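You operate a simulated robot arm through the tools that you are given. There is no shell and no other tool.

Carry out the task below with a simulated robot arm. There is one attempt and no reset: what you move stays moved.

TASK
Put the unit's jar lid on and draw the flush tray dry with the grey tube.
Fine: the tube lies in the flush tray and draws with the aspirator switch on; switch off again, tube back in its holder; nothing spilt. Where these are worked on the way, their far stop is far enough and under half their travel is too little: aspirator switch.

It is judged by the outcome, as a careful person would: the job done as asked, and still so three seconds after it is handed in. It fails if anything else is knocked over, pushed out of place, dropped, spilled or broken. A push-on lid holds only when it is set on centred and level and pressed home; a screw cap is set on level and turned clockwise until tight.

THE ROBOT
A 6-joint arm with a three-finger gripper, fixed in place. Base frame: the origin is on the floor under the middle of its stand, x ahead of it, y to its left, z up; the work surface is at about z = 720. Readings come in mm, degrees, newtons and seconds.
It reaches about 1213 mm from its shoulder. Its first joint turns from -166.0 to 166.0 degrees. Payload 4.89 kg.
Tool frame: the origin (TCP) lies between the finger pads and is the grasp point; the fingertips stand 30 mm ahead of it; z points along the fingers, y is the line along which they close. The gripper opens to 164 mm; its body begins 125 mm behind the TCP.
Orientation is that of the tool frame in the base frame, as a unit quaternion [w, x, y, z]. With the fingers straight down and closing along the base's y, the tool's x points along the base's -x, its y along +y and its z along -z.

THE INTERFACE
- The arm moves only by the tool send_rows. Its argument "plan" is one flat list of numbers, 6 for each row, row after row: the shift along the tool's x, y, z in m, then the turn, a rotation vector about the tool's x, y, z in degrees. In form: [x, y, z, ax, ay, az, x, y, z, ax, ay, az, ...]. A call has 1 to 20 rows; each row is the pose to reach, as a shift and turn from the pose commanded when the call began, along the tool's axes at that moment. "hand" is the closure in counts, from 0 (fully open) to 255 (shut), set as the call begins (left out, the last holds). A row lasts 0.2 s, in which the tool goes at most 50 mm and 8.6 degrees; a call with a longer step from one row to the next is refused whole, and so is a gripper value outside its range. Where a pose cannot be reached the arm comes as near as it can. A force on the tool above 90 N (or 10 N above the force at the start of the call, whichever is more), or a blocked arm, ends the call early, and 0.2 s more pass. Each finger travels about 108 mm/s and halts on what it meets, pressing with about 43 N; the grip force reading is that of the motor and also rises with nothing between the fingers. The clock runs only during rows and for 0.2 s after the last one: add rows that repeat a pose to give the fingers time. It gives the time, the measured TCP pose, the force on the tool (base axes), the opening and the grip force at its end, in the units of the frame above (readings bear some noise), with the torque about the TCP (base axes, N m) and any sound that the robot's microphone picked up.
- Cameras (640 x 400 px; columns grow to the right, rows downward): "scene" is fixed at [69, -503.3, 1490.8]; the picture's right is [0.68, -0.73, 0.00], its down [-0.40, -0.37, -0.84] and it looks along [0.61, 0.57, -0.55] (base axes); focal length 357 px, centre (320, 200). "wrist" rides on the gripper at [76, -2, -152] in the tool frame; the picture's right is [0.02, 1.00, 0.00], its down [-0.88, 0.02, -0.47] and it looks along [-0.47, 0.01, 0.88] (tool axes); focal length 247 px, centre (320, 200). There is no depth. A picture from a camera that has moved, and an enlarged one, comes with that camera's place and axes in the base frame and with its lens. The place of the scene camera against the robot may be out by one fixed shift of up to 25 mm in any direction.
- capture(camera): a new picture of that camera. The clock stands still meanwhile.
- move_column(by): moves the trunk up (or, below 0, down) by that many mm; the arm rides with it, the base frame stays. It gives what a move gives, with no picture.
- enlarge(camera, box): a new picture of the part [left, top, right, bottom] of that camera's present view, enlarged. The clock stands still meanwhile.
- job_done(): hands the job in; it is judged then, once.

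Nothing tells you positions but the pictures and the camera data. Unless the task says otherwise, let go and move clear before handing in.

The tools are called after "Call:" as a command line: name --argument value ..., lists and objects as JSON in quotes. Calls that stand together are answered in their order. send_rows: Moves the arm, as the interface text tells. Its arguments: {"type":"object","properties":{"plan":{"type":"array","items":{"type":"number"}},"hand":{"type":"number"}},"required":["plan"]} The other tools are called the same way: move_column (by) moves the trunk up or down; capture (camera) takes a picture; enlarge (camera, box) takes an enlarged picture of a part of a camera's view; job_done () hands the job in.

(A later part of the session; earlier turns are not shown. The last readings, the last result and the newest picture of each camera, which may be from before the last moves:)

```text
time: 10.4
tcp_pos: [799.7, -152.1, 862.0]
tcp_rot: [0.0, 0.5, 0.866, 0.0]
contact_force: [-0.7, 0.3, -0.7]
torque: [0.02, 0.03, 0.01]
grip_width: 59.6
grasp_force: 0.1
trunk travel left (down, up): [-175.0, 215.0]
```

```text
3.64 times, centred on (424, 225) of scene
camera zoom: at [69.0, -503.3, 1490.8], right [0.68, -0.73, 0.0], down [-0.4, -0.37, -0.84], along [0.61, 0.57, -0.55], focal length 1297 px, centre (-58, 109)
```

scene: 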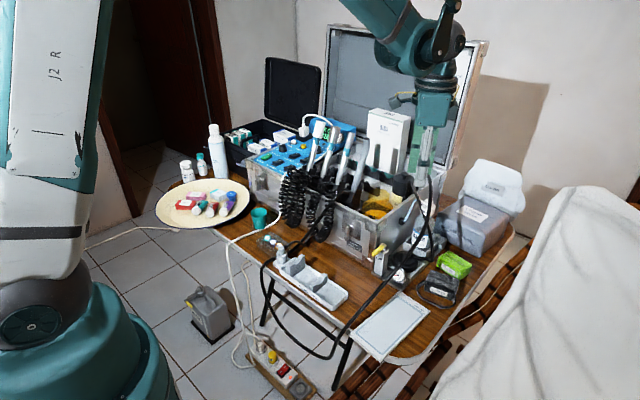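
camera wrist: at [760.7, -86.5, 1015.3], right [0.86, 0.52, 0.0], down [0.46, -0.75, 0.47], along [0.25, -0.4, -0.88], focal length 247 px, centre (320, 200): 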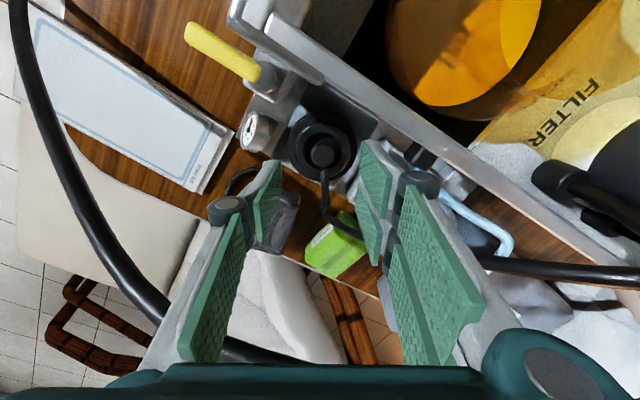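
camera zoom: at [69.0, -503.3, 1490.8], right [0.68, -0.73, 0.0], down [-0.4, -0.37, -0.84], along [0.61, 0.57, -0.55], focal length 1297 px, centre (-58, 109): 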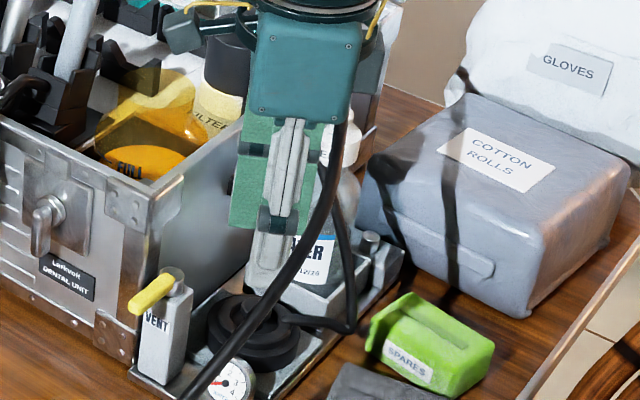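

I'll check the lid and finger clearances up close.

Call:
enlarge --camera "wrist" --box '[240, 90, 448, 220]'

Call:
enlarge --camera "scene" --box '[400, 220, 464, 260]'

```text
3.08 times, centred on (344, 155) of wrist
camera zoom: at [760.7, -86.5, 1015.3], right [0.86, 0.52, 0.0], down [0.46, -0.75, 0.47], along [0.25, -0.4, -0.88], focal length 760 px, centre (246, 338)
```

zoom: 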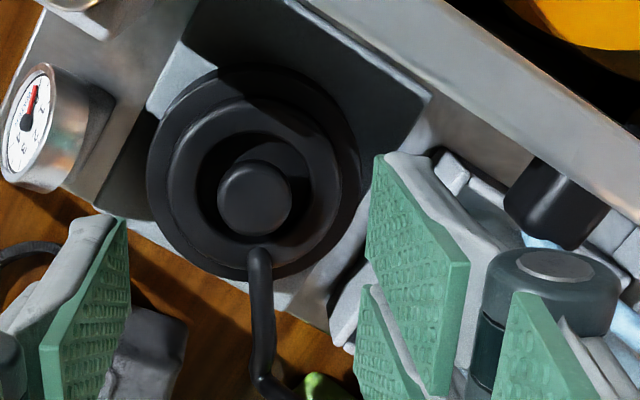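

```text
10.00 times, centred on (432, 240) of scene
camera zoom: at [69.0, -503.3, 1490.8], right [0.68, -0.73, 0.0], down [-0.4, -0.37, -0.84], along [0.61, 0.57, -0.55], focal length 3566 px, centre (-800, -200)
```

zoom: 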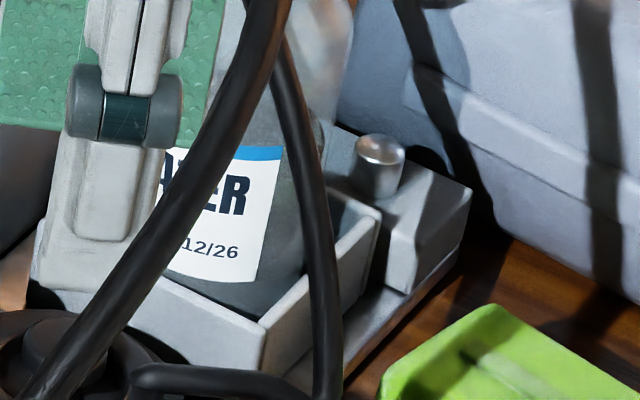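

The knob sits about (1.5, 2.3) mm off in the tool frame and 84 mm below the grasp point. I'll narrow the hand to clear the bottle holder, centre it, and come down to just above the knob.

Call:
send_rows --plan '[0, 0, 0, 0, 0, 0, 0.0015, 0.0022, 0, 0, 0, 0, 0.0015, 0.0022, 0.01, 0, 0, 0, 0.0015, 0.0022, 0.02, 0, 0, 0, 0.0015, 0.0022, 0.03, 0, 0, 0, 0.0015, 0.0022, 0.04, 0, 0, 0, 0.0015, 0.0022, 0.048, 0, 0, 0, 0.0015, 0.0022, 0.048, 0, 0, 0]' --hand 203

Call:
enlarge --camera "wrist" --box '[240, 90, 400, 190]'

Call:
enlarge --camera "scene" --box '[384, 220, 448, 270]'

```text
time: 12.2
tcp_pos: [800.0, -149.0, 813.3]
tcp_rot: [0.0, 0.5, 0.866, 0.0]
contact_force: [-0.3, -0.1, -0.5]
torque: [-0.01, 0.02, 0.05]
grip_width: 33.5
grasp_force: 0.1
trunk travel left (down, up): [-175.0, 215.0]
```

```text
4.00 times, centred on (320, 140) of wrist
camera zoom: at [761.4, -83.1, 966.2], right [0.86, 0.52, 0.0], down [0.46, -0.75, 0.47], along [0.25, -0.4, -0.88], focal length 988 px, centre (320, 440)
```

zoom: 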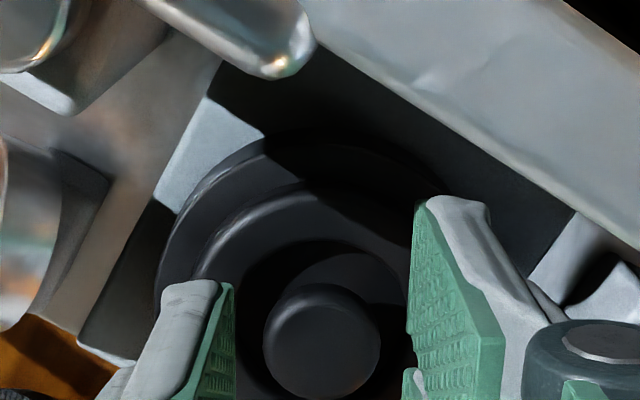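

```text
8.00 times, centred on (416, 245) of scene
camera zoom: at [69.0, -503.3, 1490.8], right [0.68, -0.73, 0.0], down [-0.4, -0.37, -0.84], along [0.61, 0.57, -0.55], focal length 2853 px, centre (-448, -160)
```

zoom: 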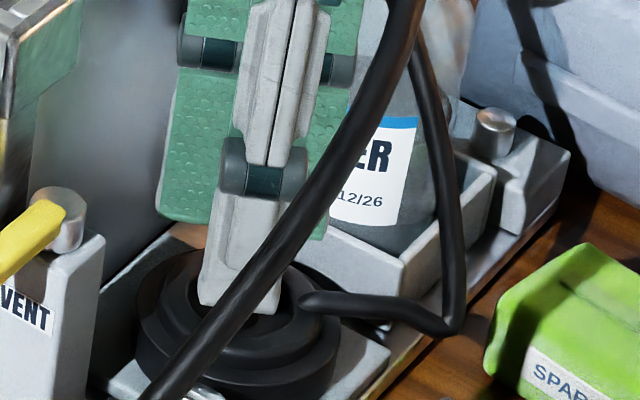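

The knob is centred between the pads. I'll go down in small steps, watching the force.

Call:
send_rows --plan '[-0.001, 0, 0.004, 0, 0, 0, -0.001, 0, 0.008, 0, 0, 0, -0.001, 0, 0.011, 0, 0, 0, -0.001, 0, 0.011, 0, 0, 0]'

Call:
enlarge --camera "wrist" --box '[260, 120, 388, 200]'

Call:
enlarge --camera "scene" --box '[394, 240, 426, 260]'

```text
time: 13.2
tcp_pos: [801.4, -149.5, 801.8]
tcp_rot: [0.0, 0.5, 0.866, 0.0]
contact_force: [0.0, 0.1, -0.3]
torque: [-0.03, -0.03, 0.02]
grip_width: 33.7
grasp_force: 0.1
trunk travel left (down, up): [-175.0, 215.0]
```

```text
5.00 times, centred on (324, 160) of wrist
camera zoom: at [761.5, -84.2, 955.2], right [0.86, 0.52, 0.0], down [0.46, -0.75, 0.47], along [0.25, -0.4, -0.88], focal length 1235 px, centre (300, 400)
```

zoom: 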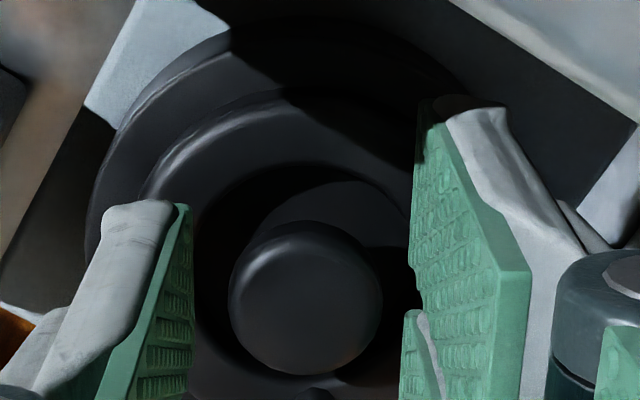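

```text
16.00 times, centred on (410, 250) of scene
camera zoom: at [69.0, -503.3, 1490.8], right [0.68, -0.73, 0.0], down [-0.4, -0.37, -0.84], along [0.61, 0.57, -0.55], focal length 5706 px, centre (-1120, -600)
```

zoom: 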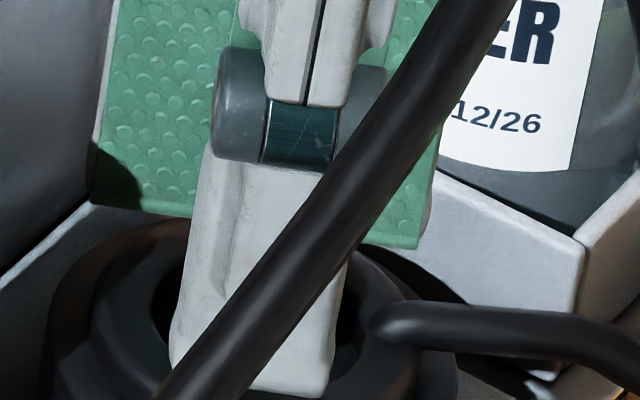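

Pads are now either side of the knob top. I'll continue down a few millimetres at a time until I feel the lid.

Call:
send_rows --plan '[0, 0, 0.002, 0, 0, 0, 0, 0, 0.004, 0, 0, 0, 0, 0, 0.004, 0, 0, 0]'

Call:
send_rows --plan '[0, 0, 0.001, 0, 0, 0, 0, 0, 0.002, 0, 0, 0, 0, 0, 0.002, 0, 0, 0]'

Call:
enlarge --camera "wrist" --box '[260, 120, 388, 200]'

Call:
enlarge --camera "scene" --box '[394, 240, 426, 260]'

```text
time: 14.0
tcp_pos: [801.6, -148.6, 797.4]
tcp_rot: [-0.001, 0.5, 0.866, 0.0]
contact_force: [-0.3, -0.4, 0.9]
torque: [0.02, -0.03, 0.01]
grip_width: 33.4
grasp_force: 0.1
trunk travel left (down, up): [-175.0, 215.0]
```

```text
time: 14.8
tcp_pos: [801.0, -151.1, 795.1]
tcp_rot: [0.001, 0.499, 0.867, 0.001]
contact_force: [-0.4, -0.3, 0.5]
torque: [-0.02, 0.02, 0.01]
grip_width: 33.5
grasp_force: 0.1
trunk travel left (down, up): [-175.0, 215.0]
```

```text
5.00 times, centred on (324, 160) of wrist
camera zoom: at [761.9, -84.1, 949.3], right [0.86, 0.52, 0.0], down [0.46, -0.75, 0.47], along [0.25, -0.4, -0.88], focal length 1235 px, centre (300, 400)
```

zoom: 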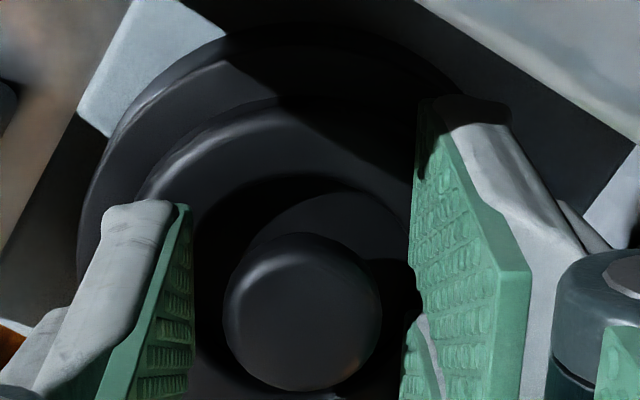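

```text
16.00 times, centred on (410, 250) of scene
camera zoom: at [69.0, -503.3, 1490.8], right [0.68, -0.73, 0.0], down [-0.4, -0.37, -0.84], along [0.61, 0.57, -0.55], focal length 5706 px, centre (-1120, -600)
```

zoom: 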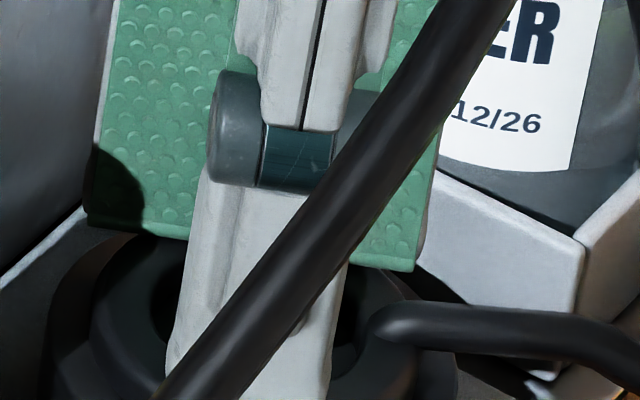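

No contact yet with about 12 mm of knob between the pads. A few more millimetres, then I'll close.

Call:
send_rows --plan '[0, 0, 0.001, 0, 0, 0, 0, 0, 0.002, 0, 0, 0, 0, 0, 0.003, 0, 0, 0, 0, 0, 0.003, 0, 0, 0]'

```text
time: 15.8
tcp_pos: [801.0, -149.6, 791.2]
tcp_rot: [0.0, 0.5, 0.866, 0.0]
contact_force: [0.3, -0.6, -1.1]
torque: [0.05, 0.0, -0.02]
grip_width: 33.7
grasp_force: 0.0
trunk travel left (down, up): [-175.0, 215.0]
```

I'll close on the knob here.

Call:
send_rows --plan '[0, 0, 0, 0, 0, 0, 0, 0, 0, 0, 0, 0, 0, 0, 0, 0, 0, 0, 0, 0, 0, 0, 0, 0]' --hand 255

Call:
enlarge --camera "wrist" --box '[260, 120, 388, 200]'

Call:
enlarge --camera "scene" --box '[384, 220, 448, 270]'

```text
time: 16.8
tcp_pos: [799.8, -150.3, 792.8]
tcp_rot: [0.0, 0.5, 0.866, 0.0]
contact_force: [0.5, 0.1, 0.5]
torque: [0.03, -0.01, -0.01]
grip_width: 22.4
grasp_force: 43.0
trunk travel left (down, up): [-175.0, 215.0]
```

```text
5.00 times, centred on (324, 160) of wrist
camera zoom: at [761.5, -83.8, 946.3], right [0.86, 0.52, 0.0], down [0.46, -0.75, 0.47], along [0.25, -0.4, -0.88], focal length 1235 px, centre (300, 400)
```

zoom: 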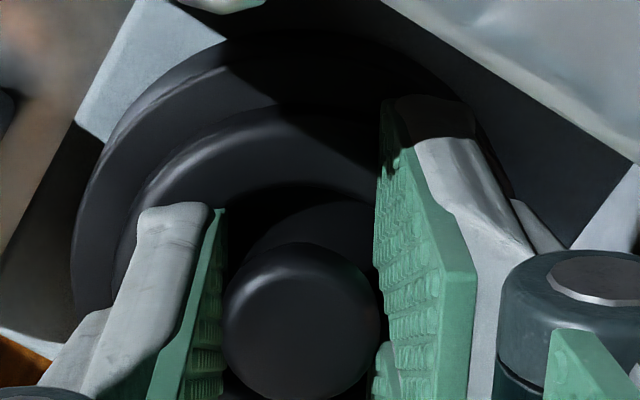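

```text
8.00 times, centred on (416, 245) of scene
camera zoom: at [69.0, -503.3, 1490.8], right [0.68, -0.73, 0.0], down [-0.4, -0.37, -0.84], along [0.61, 0.57, -0.55], focal length 2853 px, centre (-448, -160)
```

zoom: 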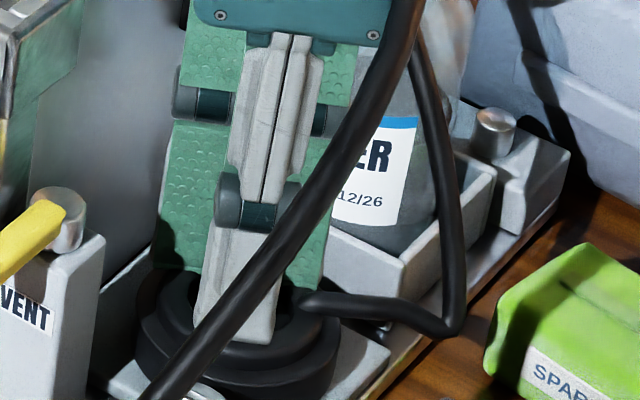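

The knob is held (22.4 mm wide, 43 N). I'll lift gently and check.

Call:
send_rows --plan '[0, 0, -0.01, 0, 0, 0, 0, 0, -0.02, 0, 0, 0, 0, 0, -0.03, 0, 0, 0, 0, 0, -0.04, 0, 0, 0, 0, 0, -0.04, 0, 0, 0]'

Call:
enlarge --camera "scene" --box '[384, 200, 464, 270]'

Call:
capture --camera "wrist"

```text
time: 18.0
tcp_pos: [800.7, -149.0, 832.6]
tcp_rot: [0.0, 0.5, 0.866, 0.0]
contact_force: [-0.4, -0.6, -0.1]
torque: [-0.01, -0.02, 0.0]
grip_width: 22.7
grasp_force: 43.0
trunk travel left (down, up): [-175.0, 215.0]
```

```text
5.71 times, centred on (424, 235) of scene
camera zoom: at [69.0, -503.3, 1490.8], right [0.68, -0.73, 0.0], down [-0.4, -0.37, -0.84], along [0.61, 0.57, -0.55], focal length 2038 px, centre (-274, 0)
```

zoom: 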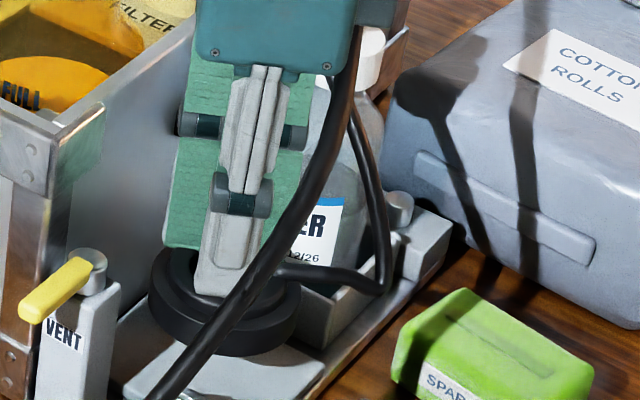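

```text
taken
camera wrist: at [762.0, -83.6, 986.0], right [0.86, 0.52, 0.0], down [0.46, -0.75, 0.47], along [0.25, -0.4, -0.88], focal length 247 px, centre (320, 200)
```

wrist: 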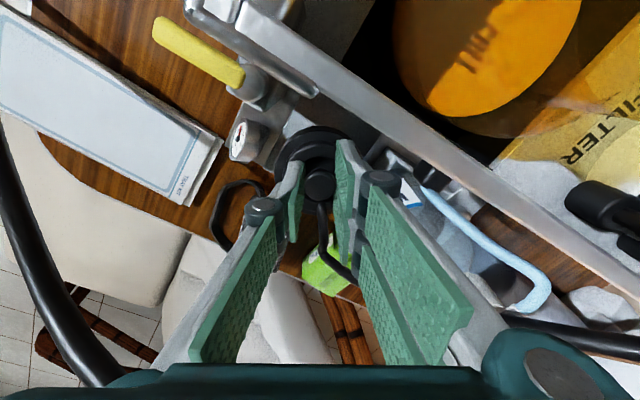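

The lid came up level. I'll lift it well above the case wall and pause where the wrist camera sees the jar mouth nearly straight down, to fix its centre.

Call:
send_rows --plan '[0, 0, -0.03, 0, 0, 0, 0, 0, -0.06, 0, 0, 0, 0, 0, -0.09, 0, 0, 0, 0, 0, -0.12, 0, 0, 0, 0, 0, -0.15, 0, 0, 0, 0, 0, -0.18, 0, 0, 0, 0, 0, -0.21, 0, 0, 0, 0, 0, -0.228, 0, 0, 0, 0.017, 0.009, -0.228, 0, 0, 0, 0.034, 0.0185, -0.228, 0, 0, 0, 0.034, 0.0185, -0.228, 0, 0, 0]'

Call:
capture --camera "wrist"

Call:
enlarge --camera "wrist" --box '[320, 30, 432, 100]'

Call:
capture --camera "scene"

```text
time: 20.4
tcp_pos: [800.3, -109.6, 1060.5]
tcp_rot: [0.001, 0.501, 0.866, 0.0]
contact_force: [-0.1, 0.2, -0.2]
torque: [-0.01, 0.0, 0.0]
grip_width: 22.4
grasp_force: 43.2
trunk travel left (down, up): [-175.0, 215.0]
```

```text
taken
camera wrist: at [760.7, -44.6, 1214.5], right [0.86, 0.52, 0.0], down [0.46, -0.75, 0.47], along [0.25, -0.4, -0.88], focal length 247 px, centre (320, 200)
```

wrist: 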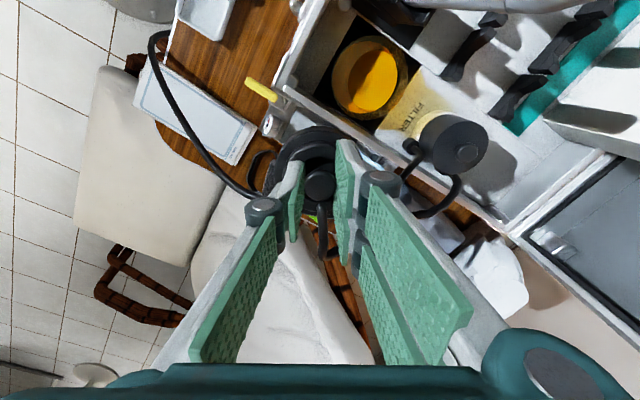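

```text
5.71 times, centred on (376, 65) of wrist
camera zoom: at [760.7, -44.6, 1214.5], right [0.86, 0.52, 0.0], down [0.46, -0.75, 0.47], along [0.25, -0.4, -0.88], focal length 1411 px, centre (0, 971)
```

zoom: 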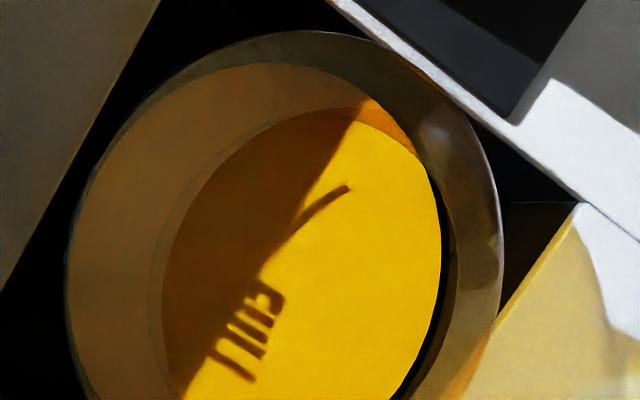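

```text
taken
```

scene: 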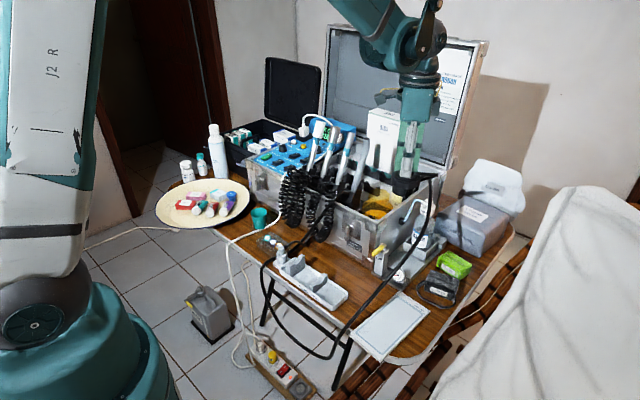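

I'll shift the zoom to see the entire mouth ellipse.

Call:
enlarge --camera "wrist" --box '[322, 30, 418, 125]'

Call:
enlarge --camera "wrist" --box '[270, 110, 398, 240]'

Call:
enlarge --camera "scene" --box '[340, 150, 436, 220]'

```text
4.21 times, centred on (370, 78) of wrist
camera zoom: at [760.7, -44.6, 1214.5], right [0.86, 0.52, 0.0], down [0.46, -0.75, 0.47], along [0.25, -0.4, -0.88], focal length 1040 px, centre (110, 716)
```

zoom: 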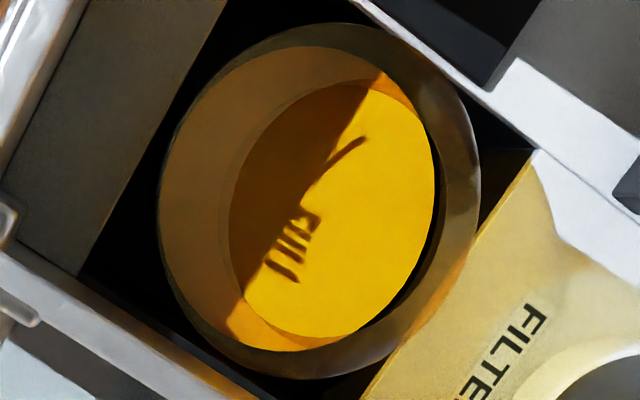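

```text
3.08 times, centred on (334, 175) of wrist
camera zoom: at [760.7, -44.6, 1214.5], right [0.86, 0.52, 0.0], down [0.46, -0.75, 0.47], along [0.25, -0.4, -0.88], focal length 760 px, centre (277, 277)
```

zoom: 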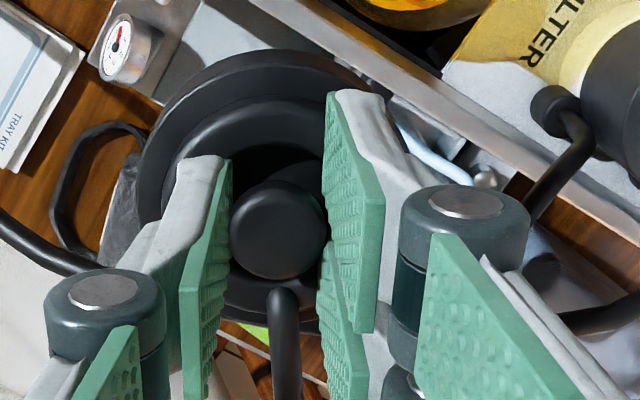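

```text
5.71 times, centred on (388, 185) of scene
camera zoom: at [69.0, -503.3, 1490.8], right [0.68, -0.73, 0.0], down [-0.4, -0.37, -0.84], along [0.61, 0.57, -0.55], focal length 2038 px, centre (-69, 286)
```

zoom: 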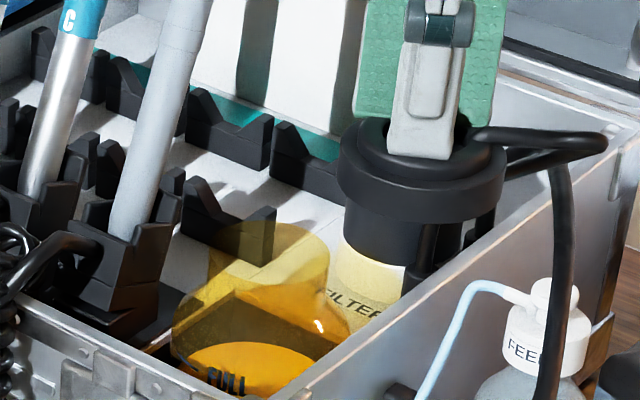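

I'll zoom further to separate the mouth rim from the liquid edge.

Call:
enlarge --camera "wrist" --box '[368, 40, 416, 70]'

Call:
enlarge --camera "wrist" --box '[352, 84, 400, 114]'

Call:
enlarge --camera "wrist" --box '[336, 56, 384, 86]'

Call:
enlarge --camera "wrist" --box '[352, 36, 400, 66]'

Call:
enlarge --camera "scene" --box '[364, 180, 412, 210]'

```text
13.33 times, centred on (392, 55) of wrist
camera zoom: at [760.7, -44.6, 1214.5], right [0.86, 0.52, 0.0], down [0.46, -0.75, 0.47], along [0.25, -0.4, -0.88], focal length 3293 px, centre (-640, 2133)
```

zoom: 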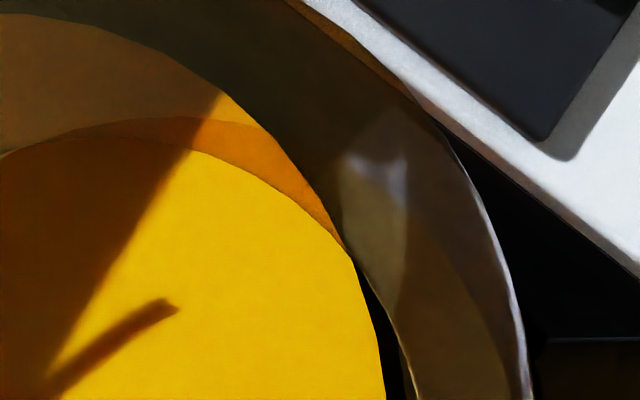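

```text
13.33 times, centred on (376, 99) of wrist
camera zoom: at [760.7, -44.6, 1214.5], right [0.86, 0.52, 0.0], down [0.46, -0.75, 0.47], along [0.25, -0.4, -0.88], focal length 3293 px, centre (-427, 1547)
```

zoom: 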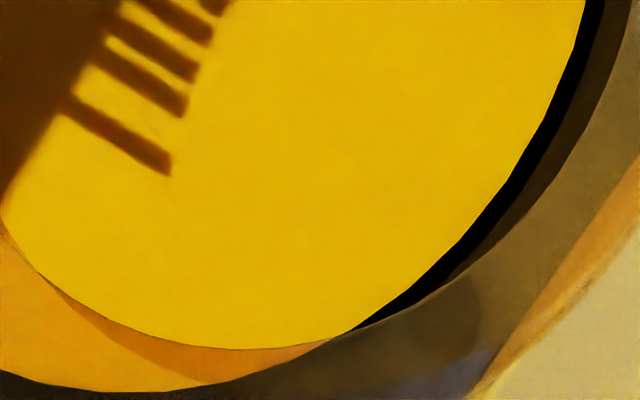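

```text
13.33 times, centred on (360, 71) of wrist
camera zoom: at [760.7, -44.6, 1214.5], right [0.86, 0.52, 0.0], down [0.46, -0.75, 0.47], along [0.25, -0.4, -0.88], focal length 3293 px, centre (-213, 1920)
```

zoom: 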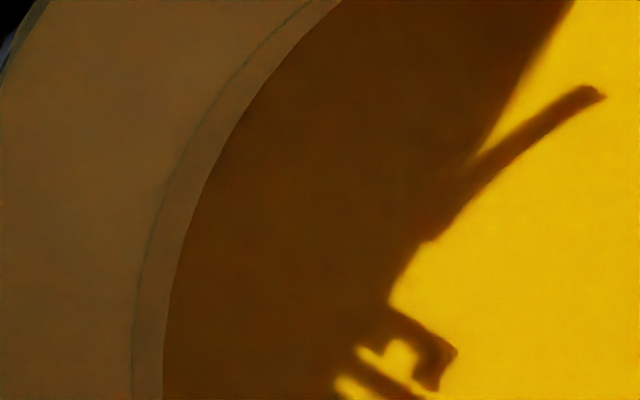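

```text
13.33 times, centred on (376, 51) of wrist
camera zoom: at [760.7, -44.6, 1214.5], right [0.86, 0.52, 0.0], down [0.46, -0.75, 0.47], along [0.25, -0.4, -0.88], focal length 3293 px, centre (-427, 2187)
```

zoom: 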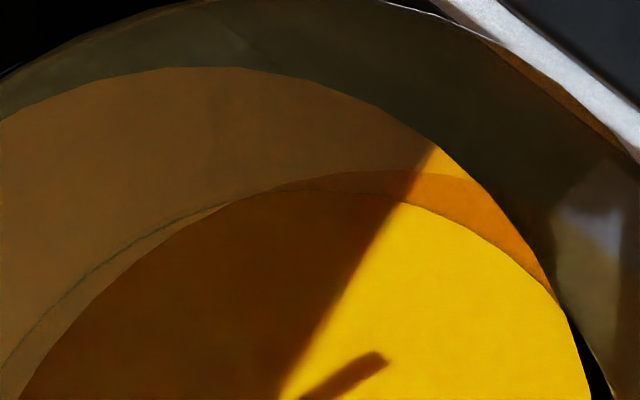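

```text
13.33 times, centred on (388, 195) of scene
camera zoom: at [69.0, -503.3, 1490.8], right [0.68, -0.73, 0.0], down [-0.4, -0.37, -0.84], along [0.61, 0.57, -0.55], focal length 4755 px, centre (-587, 267)
```

zoom: 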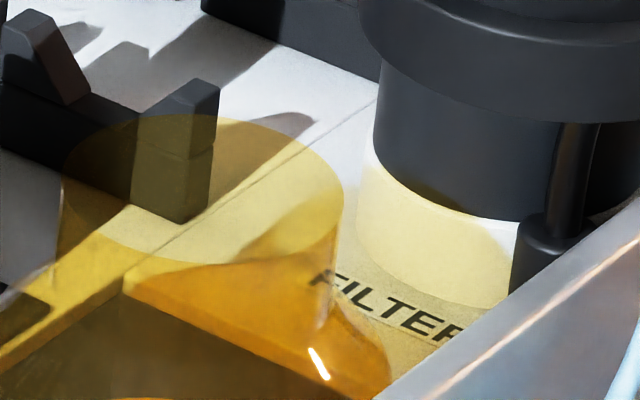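

Combining views, the mouth centre is about (814.5, -26, 927). I'll carry the lid over the jar, staying high, then check alignment.

Call:
send_rows --plan '[0.017, 0.014, 0, 0, 0, 0, 0.034, 0.028, 0, 0, 0, 0, 0.05, 0.042, 0, 0, 0, 0, 0.0659, 0.0543, 0, 0, 0, 0, 0.0659, 0.0543, 0.02, 0, 0, 0, 0.0659, 0.0543, 0.04, 0, 0, 0, 0.0659, 0.0543, 0.04, 0, 0, 0]'

Call:
enlarge --camera "scene" --box '[340, 150, 436, 210]'

Call:
capture --camera "wrist"

```text
time: 22.0
tcp_pos: [814.6, -26.9, 1021.9]
tcp_rot: [0.0, 0.5, 0.866, 0.0]
contact_force: [0.7, 0.2, 0.2]
torque: [-0.03, 0.05, -0.03]
grip_width: 22.5
grasp_force: 42.5
trunk travel left (down, up): [-175.0, 215.0]
```

```text
6.67 times, centred on (388, 180) of scene
camera zoom: at [69.0, -503.3, 1490.8], right [0.68, -0.73, 0.0], down [-0.4, -0.37, -0.84], along [0.61, 0.57, -0.55], focal length 2378 px, centre (-133, 333)
```

zoom: 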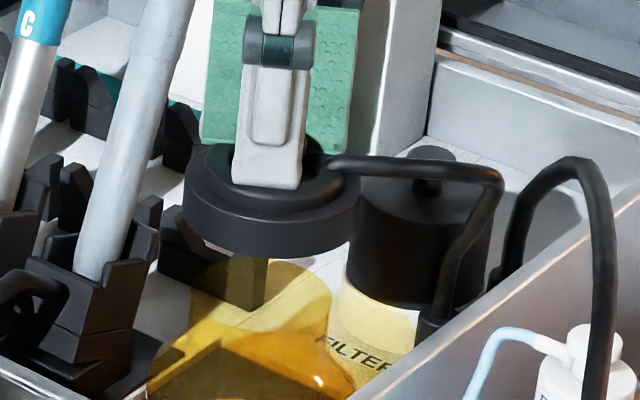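

```text
taken
camera wrist: at [775.3, 39.6, 1174.3], right [0.86, 0.52, 0.0], down [0.46, -0.75, 0.47], along [0.25, -0.4, -0.88], focal length 247 px, centre (320, 200)
```

wrist: 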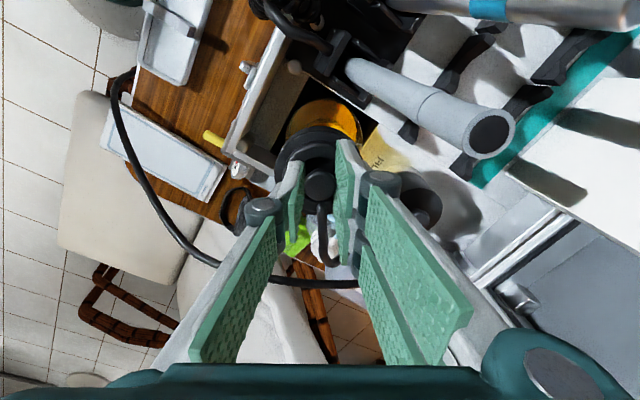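

From the scene camera the lid is aligned sideways with the mouth. I'll check with the wrist view too before lowering.

Call:
enlarge --camera "wrist" --box '[256, 80, 400, 170]'

Call:
enlarge --camera "scene" --box '[360, 165, 408, 205]'

```text
4.44 times, centred on (328, 125) of wrist
camera zoom: at [775.3, 39.6, 1174.3], right [0.86, 0.52, 0.0], down [0.46, -0.75, 0.47], along [0.25, -0.4, -0.88], focal length 1098 px, centre (284, 533)
```

zoom: 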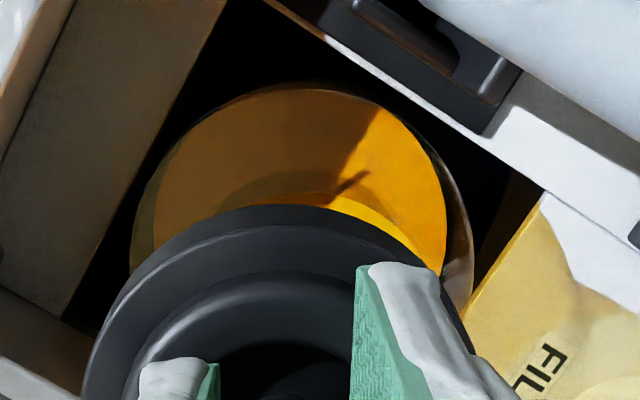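

```text
10.00 times, centred on (384, 185) of scene
camera zoom: at [69.0, -503.3, 1490.8], right [0.68, -0.73, 0.0], down [-0.4, -0.37, -0.84], along [0.61, 0.57, -0.55], focal length 3566 px, centre (-320, 350)
```

zoom: 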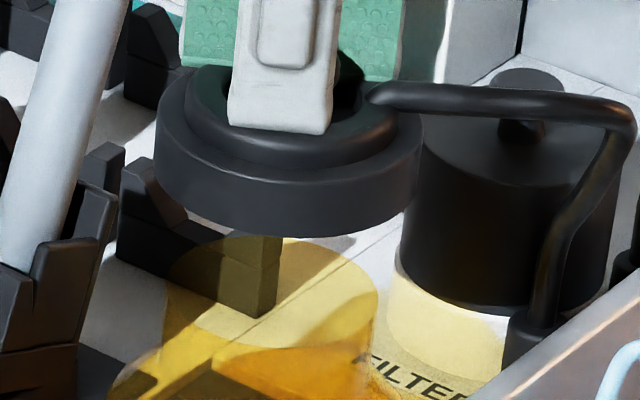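

Both views agree the lid is centred over the mouth to about a millimetre. I'll lower it to just above the rim and look again.

Call:
send_rows --plan '[0, 0, 0.01, 0, 0, 0, 0, 0, 0.02, 0, 0, 0, 0, 0, 0.03, 0, 0, 0, 0, 0, 0.036, 0, 0, 0, 0, 0, 0.036, 0, 0, 0]'

Call:
enlarge --camera "scene" --box '[360, 170, 408, 210]'

Call:
enlarge --camera "wrist" --box '[256, 80, 400, 170]'

```text
time: 23.2
tcp_pos: [813.2, -27.3, 984.3]
tcp_rot: [0.0, 0.5, 0.866, 0.0]
contact_force: [-0.5, -0.2, -0.1]
torque: [-0.01, -0.03, -0.03]
grip_width: 22.5
grasp_force: 43.6
trunk travel left (down, up): [-175.0, 215.0]
```

```text
10.00 times, centred on (384, 190) of scene
camera zoom: at [69.0, -503.3, 1490.8], right [0.68, -0.73, 0.0], down [-0.4, -0.37, -0.84], along [0.61, 0.57, -0.55], focal length 3566 px, centre (-320, 300)
```

zoom: 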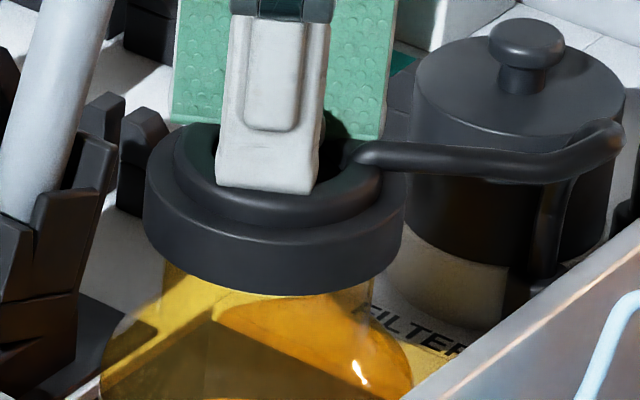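

```text
4.44 times, centred on (328, 125) of wrist
camera zoom: at [775.2, 40.1, 1138.4], right [0.86, 0.52, 0.0], down [0.46, -0.75, 0.47], along [0.25, -0.4, -0.88], focal length 1098 px, centre (284, 533)
```

zoom: 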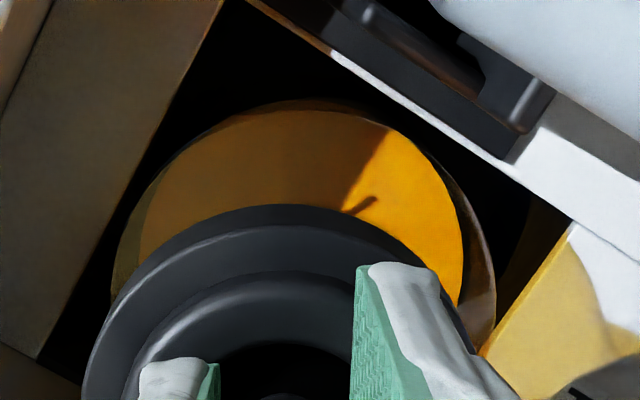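

The lid is about 7 mm above the rim and centred. I'll lower slowly and feel for contact.

Call:
send_rows --plan '[0, 0, 0.002, 0, 0, 0, 0, 0, 0.004, 0, 0, 0, 0, 0, 0.006, 0, 0, 0, 0, 0, 0.006, 0, 0, 0]'

Call:
send_rows --plan '[0, 0, 0.001, 0, 0, 0, 0, 0, 0.002, 0, 0, 0, 0, 0, 0.003, 0, 0, 0, 0, 0, 0.003, 0, 0, 0]'

Call:
enlarge --camera "scene" --box '[360, 170, 408, 210]'

```text
time: 24.2
tcp_pos: [813.9, -26.6, 979.3]
tcp_rot: [0.001, 0.5, 0.866, 0.0]
contact_force: [0.8, -0.7, 0.6]
torque: [-0.05, -0.04, 0.04]
grip_width: 22.5
grasp_force: 42.8
trunk travel left (down, up): [-175.0, 215.0]
```

```text
time: 25.2
tcp_pos: [813.5, -27.1, 976.8]
tcp_rot: [0.0, 0.5, 0.866, 0.0]
contact_force: [-3.5, -2.7, 16.2]
torque: [0.12, -0.12, 0.05]
grip_width: 22.1
grasp_force: 43.0
trunk travel left (down, up): [-175.0, 215.0]
```

```text
10.00 times, centred on (384, 190) of scene
camera zoom: at [69.0, -503.3, 1490.8], right [0.68, -0.73, 0.0], down [-0.4, -0.37, -0.84], along [0.61, 0.57, -0.55], focal length 3566 px, centre (-320, 300)
```

zoom: 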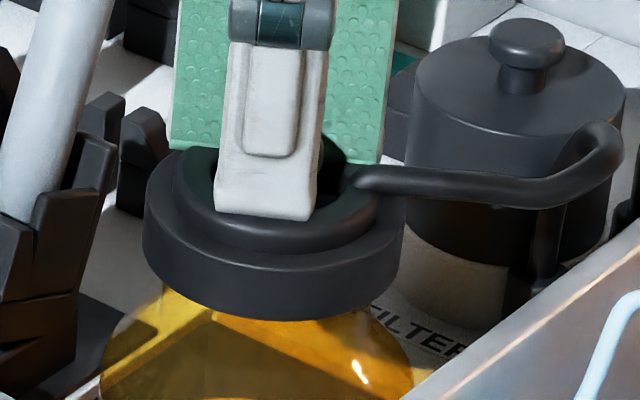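

First contact is at the rim (16 N), and the side force and torque suggest the lid is slightly too far along the tool's +y. I'll ease up, shift 1.2 mm back and feel again.

Call:
send_rows --plan '[0, 0, -0.002, 0, 0, 0, 0, -0.0012, -0.002, 0, 0, 0, 0, -0.0012, 0, 0, 0, 0, 0, -0.0012, 0.0005, 0, 0, 0, 0, -0.0012, 0.0005, 0, 0, 0]'

```text
time: 26.4
tcp_pos: [812.5, -27.2, 976.2]
tcp_rot: [-0.001, 0.5, 0.866, 0.0]
contact_force: [-1.6, -1.3, 12.0]
torque: [0.4, 0.04, 0.02]
grip_width: 21.8
grasp_force: 41.9
trunk travel left (down, up): [-175.0, 215.0]
```

Side force dropped. I'll press a little further and watch whether it goes down.

Call:
send_rows --plan '[0, 0, 0.001, 0, 0, 0, 0, 0, 0.002, 0, 0, 0, 0, 0, 0.002, 0, 0, 0]'

Call:
enlarge --camera "scene" --box '[360, 170, 408, 210]'

Call:
enlarge --camera "wrist" --box '[256, 80, 400, 170]'

```text
time: 27.2
tcp_pos: [814.1, -27.8, 973.3]
tcp_rot: [0.0, 0.501, 0.866, 0.0]
contact_force: [-3.0, -0.7, 9.3]
torque: [0.3, 0.03, 0.07]
grip_width: 22.2
grasp_force: 42.9
trunk travel left (down, up): [-175.0, 215.0]
```

```text
10.00 times, centred on (384, 190) of scene
camera zoom: at [69.0, -503.3, 1490.8], right [0.68, -0.73, 0.0], down [-0.4, -0.37, -0.84], along [0.61, 0.57, -0.55], focal length 3566 px, centre (-320, 300)
```

zoom: 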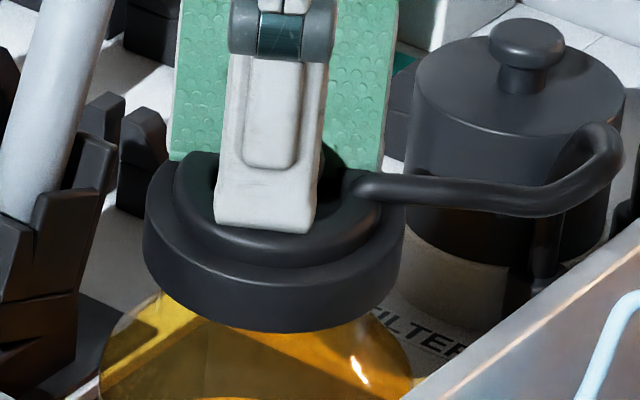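

```text
4.44 times, centred on (328, 125) of wrist
camera zoom: at [773.4, 38.3, 1127.4], right [0.86, 0.52, 0.0], down [0.46, -0.75, 0.47], along [0.25, -0.4, -0.88], focal length 1098 px, centre (284, 533)
```

zoom: 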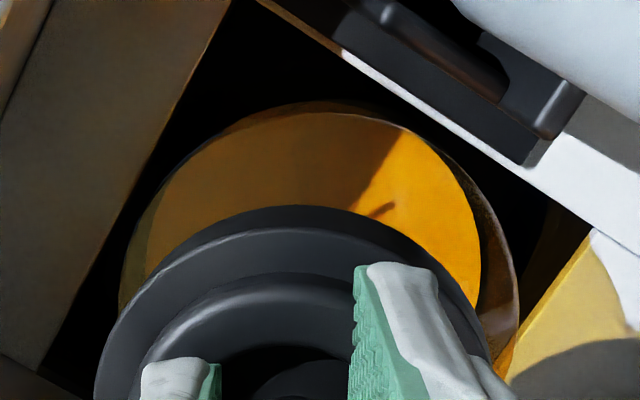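

The lid has started onto the rim but is riding on its far side, so it's slightly tilted. I'll lift it off a few millimetres, nudge it toward −y, and lower again.

Call:
send_rows --plan '[0, 0, -0.003, 0, 0, 0, 0, 0, -0.006, 0, 0, 0, -0.0005, -0.0008, -0.006, 0, 0, 0, -0.0005, -0.0008, -0.006, 0, 0, 0]'

Call:
enlarge --camera "wrist" --box '[256, 80, 400, 170]'

Call:
enlarge --camera "scene" --box '[360, 170, 408, 210]'

```text
time: 28.2
tcp_pos: [812.8, -29.0, 979.8]
tcp_rot: [-0.001, 0.5, 0.866, -0.001]
contact_force: [0.2, 0.2, -0.3]
torque: [0.02, 0.0, 0.01]
grip_width: 21.7
grasp_force: 43.0
trunk travel left (down, up): [-175.0, 215.0]
```

```text
4.44 times, centred on (328, 125) of wrist
camera zoom: at [773.9, 37.4, 1133.0], right [0.86, 0.52, 0.0], down [0.46, -0.75, 0.47], along [0.25, -0.4, -0.88], focal length 1098 px, centre (284, 533)
```

zoom: 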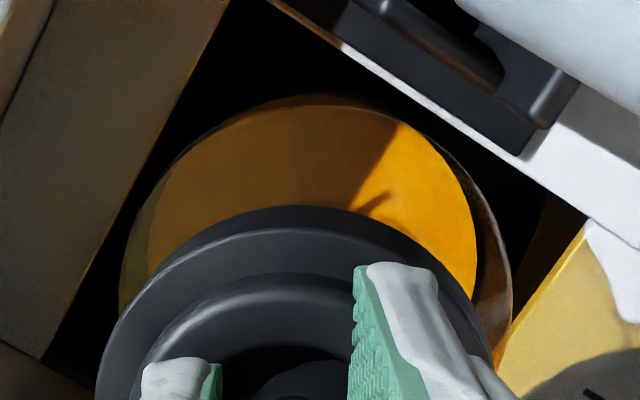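

```text
10.00 times, centred on (384, 190) of scene
camera zoom: at [69.0, -503.3, 1490.8], right [0.68, -0.73, 0.0], down [-0.4, -0.37, -0.84], along [0.61, 0.57, -0.55], focal length 3566 px, centre (-320, 300)
```

zoom: 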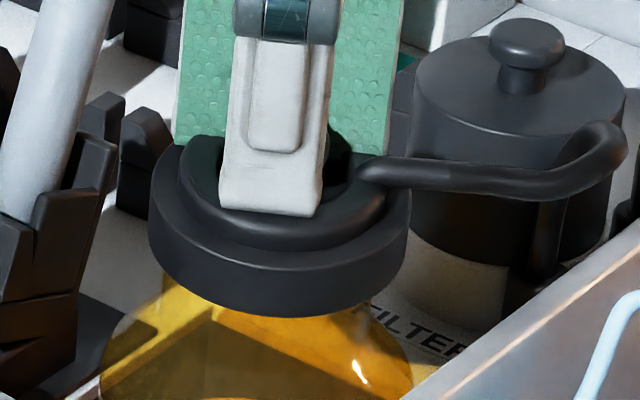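

The lid sits about 1 mm off in tool −x now and has tipped slightly in the pads. I'll shift it back, lower to light contact, and let it settle on the rim by opening the fingers.

Call:
send_rows --plan '[0.001, 0, 0, 0, 0, 0, 0.001, 0, 0.001, 0, 0, 0, 0.001, 0, 0.002, 0, 0, 0, 0.001, 0, 0.002, 0, 0, 0]'

Call:
send_rows --plan '[0, 0, 0.0005, 0, 0, 0, 0, 0, 0.001, 0, 0, 0, 0, 0, 0.001, 0, 0, 0]'

Call:
send_rows --plan '[0, 0, 0.0005, 0, 0, 0, 0, 0, 0.001, 0, 0, 0, 0, 0, 0.001, 0, 0, 0]'

```text
time: 29.2
tcp_pos: [813.9, -27.2, 976.2]
tcp_rot: [0.001, 0.5, 0.866, -0.001]
contact_force: [0.5, 1.2, 0.0]
torque: [0.0, 0.03, -0.01]
grip_width: 22.1
grasp_force: 42.7
trunk travel left (down, up): [-175.0, 215.0]
```

```text
time: 30.0
tcp_pos: [812.8, -27.7, 976.9]
tcp_rot: [0.001, 0.5, 0.866, 0.001]
contact_force: [-0.2, -0.2, -1.1]
torque: [0.0, 0.0, -0.03]
grip_width: 21.9
grasp_force: 43.1
trunk travel left (down, up): [-175.0, 215.0]
```

```text
time: 30.8
tcp_pos: [812.0, -26.2, 975.1]
tcp_rot: [0.0, 0.5, 0.866, 0.0]
contact_force: [0.2, 1.3, -0.3]
torque: [-0.02, 0.01, 0.0]
grip_width: 21.6
grasp_force: 42.7
trunk travel left (down, up): [-175.0, 215.0]
```

No contact yet at a depth where it touched before, so it is better aligned. Continuing down.

Call:
send_rows --plan '[0, 0, 0.001, 0, 0, 0, 0, 0, 0.002, 0, 0, 0, 0, 0, 0.002, 0, 0, 0]'

Call:
send_rows --plan '[0, 0, 0.001, 0, 0, 0, 0, 0, 0.002, 0, 0, 0, 0, 0, 0.002, 0, 0, 0]'

Call:
enlarge --camera "scene" --box '[360, 170, 408, 210]'

```text
time: 31.6
tcp_pos: [810.9, -28.1, 973.8]
tcp_rot: [0.0, 0.501, 0.866, 0.0]
contact_force: [-0.3, -0.6, -0.6]
torque: [0.0, 0.04, 0.02]
grip_width: 21.8
grasp_force: 43.4
trunk travel left (down, up): [-175.0, 215.0]
```

```text
time: 32.4
tcp_pos: [812.4, -26.7, 970.2]
tcp_rot: [0.0, 0.5, 0.866, 0.0]
contact_force: [-0.2, 0.2, -0.9]
torque: [0.06, 0.0, -0.02]
grip_width: 21.7
grasp_force: 42.9
trunk travel left (down, up): [-175.0, 215.0]
```

```text
10.00 times, centred on (384, 190) of scene
camera zoom: at [69.0, -503.3, 1490.8], right [0.68, -0.73, 0.0], down [-0.4, -0.37, -0.84], along [0.61, 0.57, -0.55], focal length 3566 px, centre (-320, 300)
```

zoom: 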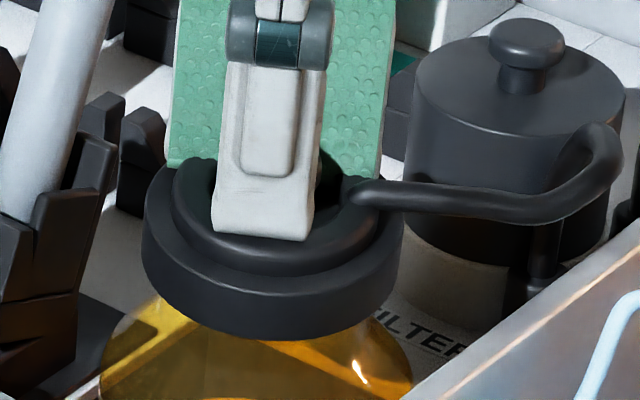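

I'll check the lid's level closely before pressing.

Call:
enlarge --camera "scene" --box '[362, 178, 402, 206]'

Call:
enlarge --camera "wrist" --box '[266, 90, 394, 200]'

```text
14.29 times, centred on (382, 192) of scene
camera zoom: at [69.0, -503.3, 1490.8], right [0.68, -0.73, 0.0], down [-0.4, -0.37, -0.84], along [0.61, 0.57, -0.55], focal length 5095 px, centre (-566, 314)
```

zoom: 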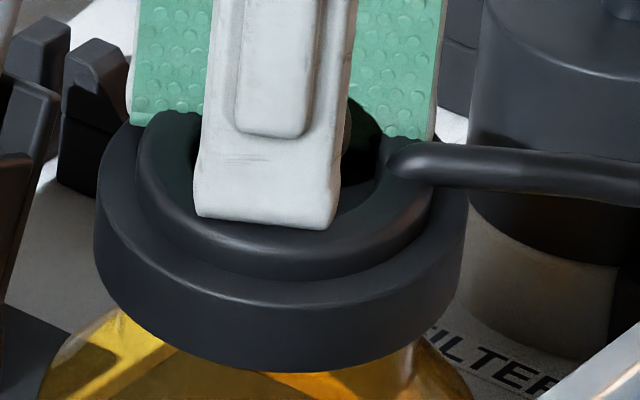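

```text
3.64 times, centred on (330, 145) of wrist
camera zoom: at [773.2, 38.7, 1124.9], right [0.86, 0.52, 0.0], down [0.46, -0.75, 0.47], along [0.25, -0.4, -0.88], focal length 898 px, centre (284, 400)
```

zoom: 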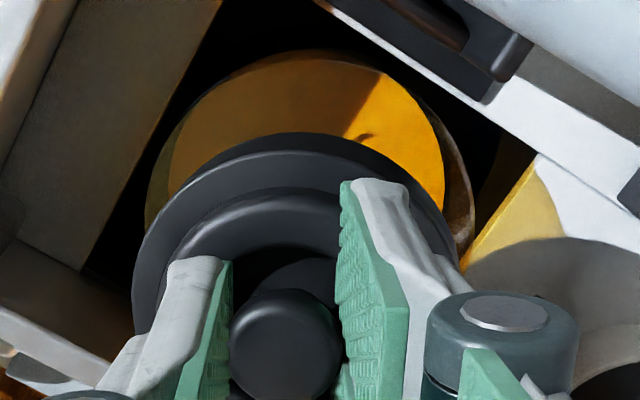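

The lid is around the neck but tilted about 4-5° in the grip. I'll open the fingers a little so it settles level on the neck, then press it from above.

Call:
send_rows --plan '[0, 0, 0, 0, 0, 0, 0, 0, 0, 0, 0, 0, 0, 0, 0, 0, 0, 0, 0, 0, 0, 0, 0, 0]' --hand 200

Call:
enlarge --camera "scene" --box '[362, 178, 402, 206]'

Call:
enlarge --camera "wrist" --box '[266, 90, 394, 200]'

```text
time: 33.4
tcp_pos: [812.4, -26.8, 971.5]
tcp_rot: [0.0, 0.5, 0.866, 0.0]
contact_force: [0.4, -0.5, 0.4]
torque: [-0.01, -0.01, 0.01]
grip_width: 35.5
grasp_force: 0.0
trunk travel left (down, up): [-175.0, 215.0]
```

```text
14.29 times, centred on (382, 192) of scene
camera zoom: at [69.0, -503.3, 1490.8], right [0.68, -0.73, 0.0], down [-0.4, -0.37, -0.84], along [0.61, 0.57, -0.55], focal length 5095 px, centre (-566, 314)
```

zoom: 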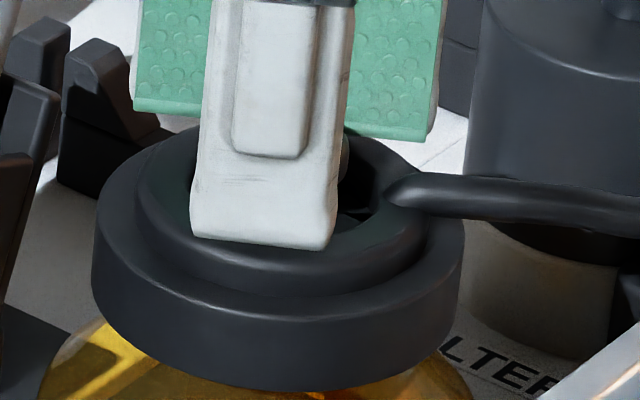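

```text
3.64 times, centred on (330, 145) of wrist
camera zoom: at [773.2, 38.7, 1125.0], right [0.86, 0.52, 0.0], down [0.46, -0.75, 0.47], along [0.25, -0.4, -0.88], focal length 898 px, centre (284, 400)
```

zoom: 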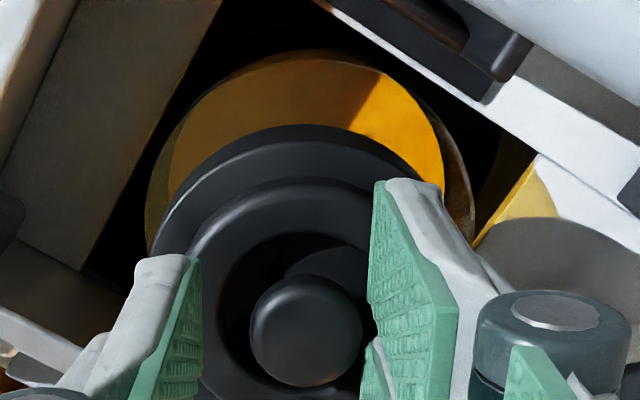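

The lid dropped level onto the neck and its knob now sits 4.3 mm to tool +y, which is the true jar centre. I'll centre over it, then bring the fingertips down onto its shoulder, straddling the knob, to press evenly.

Call:
send_rows --plan '[-0.0009, 0.0043, 0, 0, 0, 0, -0.0009, 0.0043, 0, 0, 0, 0, -0.0009, 0.0043, 0.004, 0, 0, 0, -0.0009, 0.0043, 0.004, 0, 0, 0]'

Call:
send_rows --plan '[0, 0, 0.002, 0, 0, 0, 0, 0, 0.004, 0, 0, 0, 0, 0, 0.004, 0, 0, 0]'

Call:
enlarge --camera "wrist" --box '[266, 90, 394, 200]'

Call:
enlarge --camera "scene" --box '[362, 178, 402, 206]'

```text
time: 34.4
tcp_pos: [816.7, -25.6, 967.9]
tcp_rot: [0.0, 0.5, 0.866, 0.001]
contact_force: [0.1, 0.5, 0.5]
torque: [0.01, -0.03, 0.0]
grip_width: 35.5
grasp_force: 0.0
trunk travel left (down, up): [-175.0, 215.0]
```

```text
time: 35.2
tcp_pos: [816.4, -27.1, 964.1]
tcp_rot: [0.0, 0.5, 0.866, 0.001]
contact_force: [0.0, -0.3, 0.2]
torque: [0.0, 0.0, 0.02]
grip_width: 35.3
grasp_force: 0.2
trunk travel left (down, up): [-175.0, 215.0]
```

```text
3.64 times, centred on (330, 145) of wrist
camera zoom: at [777.0, 39.3, 1117.1], right [0.86, 0.52, 0.0], down [0.46, -0.75, 0.47], along [0.25, -0.4, -0.88], focal length 898 px, centre (284, 400)
```

zoom: 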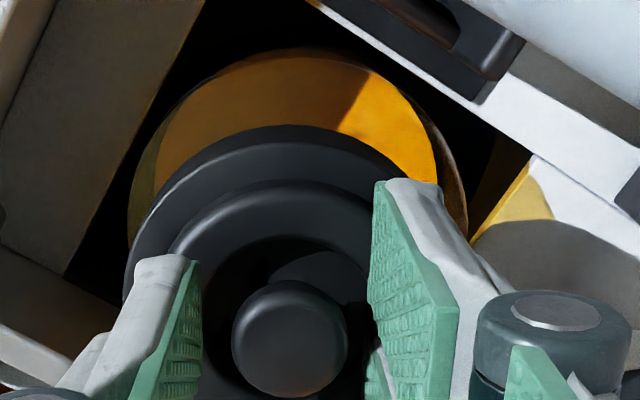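

```text
14.29 times, centred on (382, 192) of scene
camera zoom: at [69.0, -503.3, 1490.8], right [0.68, -0.73, 0.0], down [-0.4, -0.37, -0.84], along [0.61, 0.57, -0.55], focal length 5095 px, centre (-566, 314)
```

zoom: 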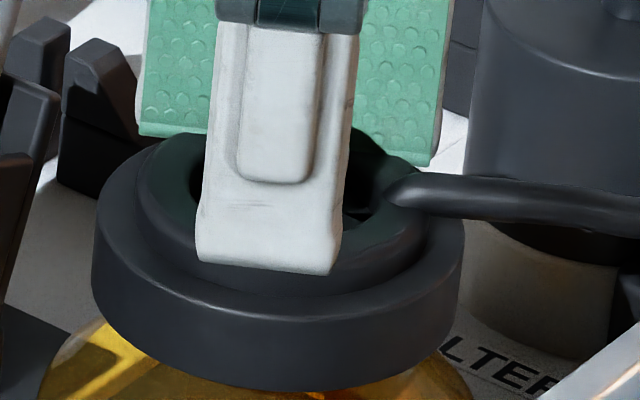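

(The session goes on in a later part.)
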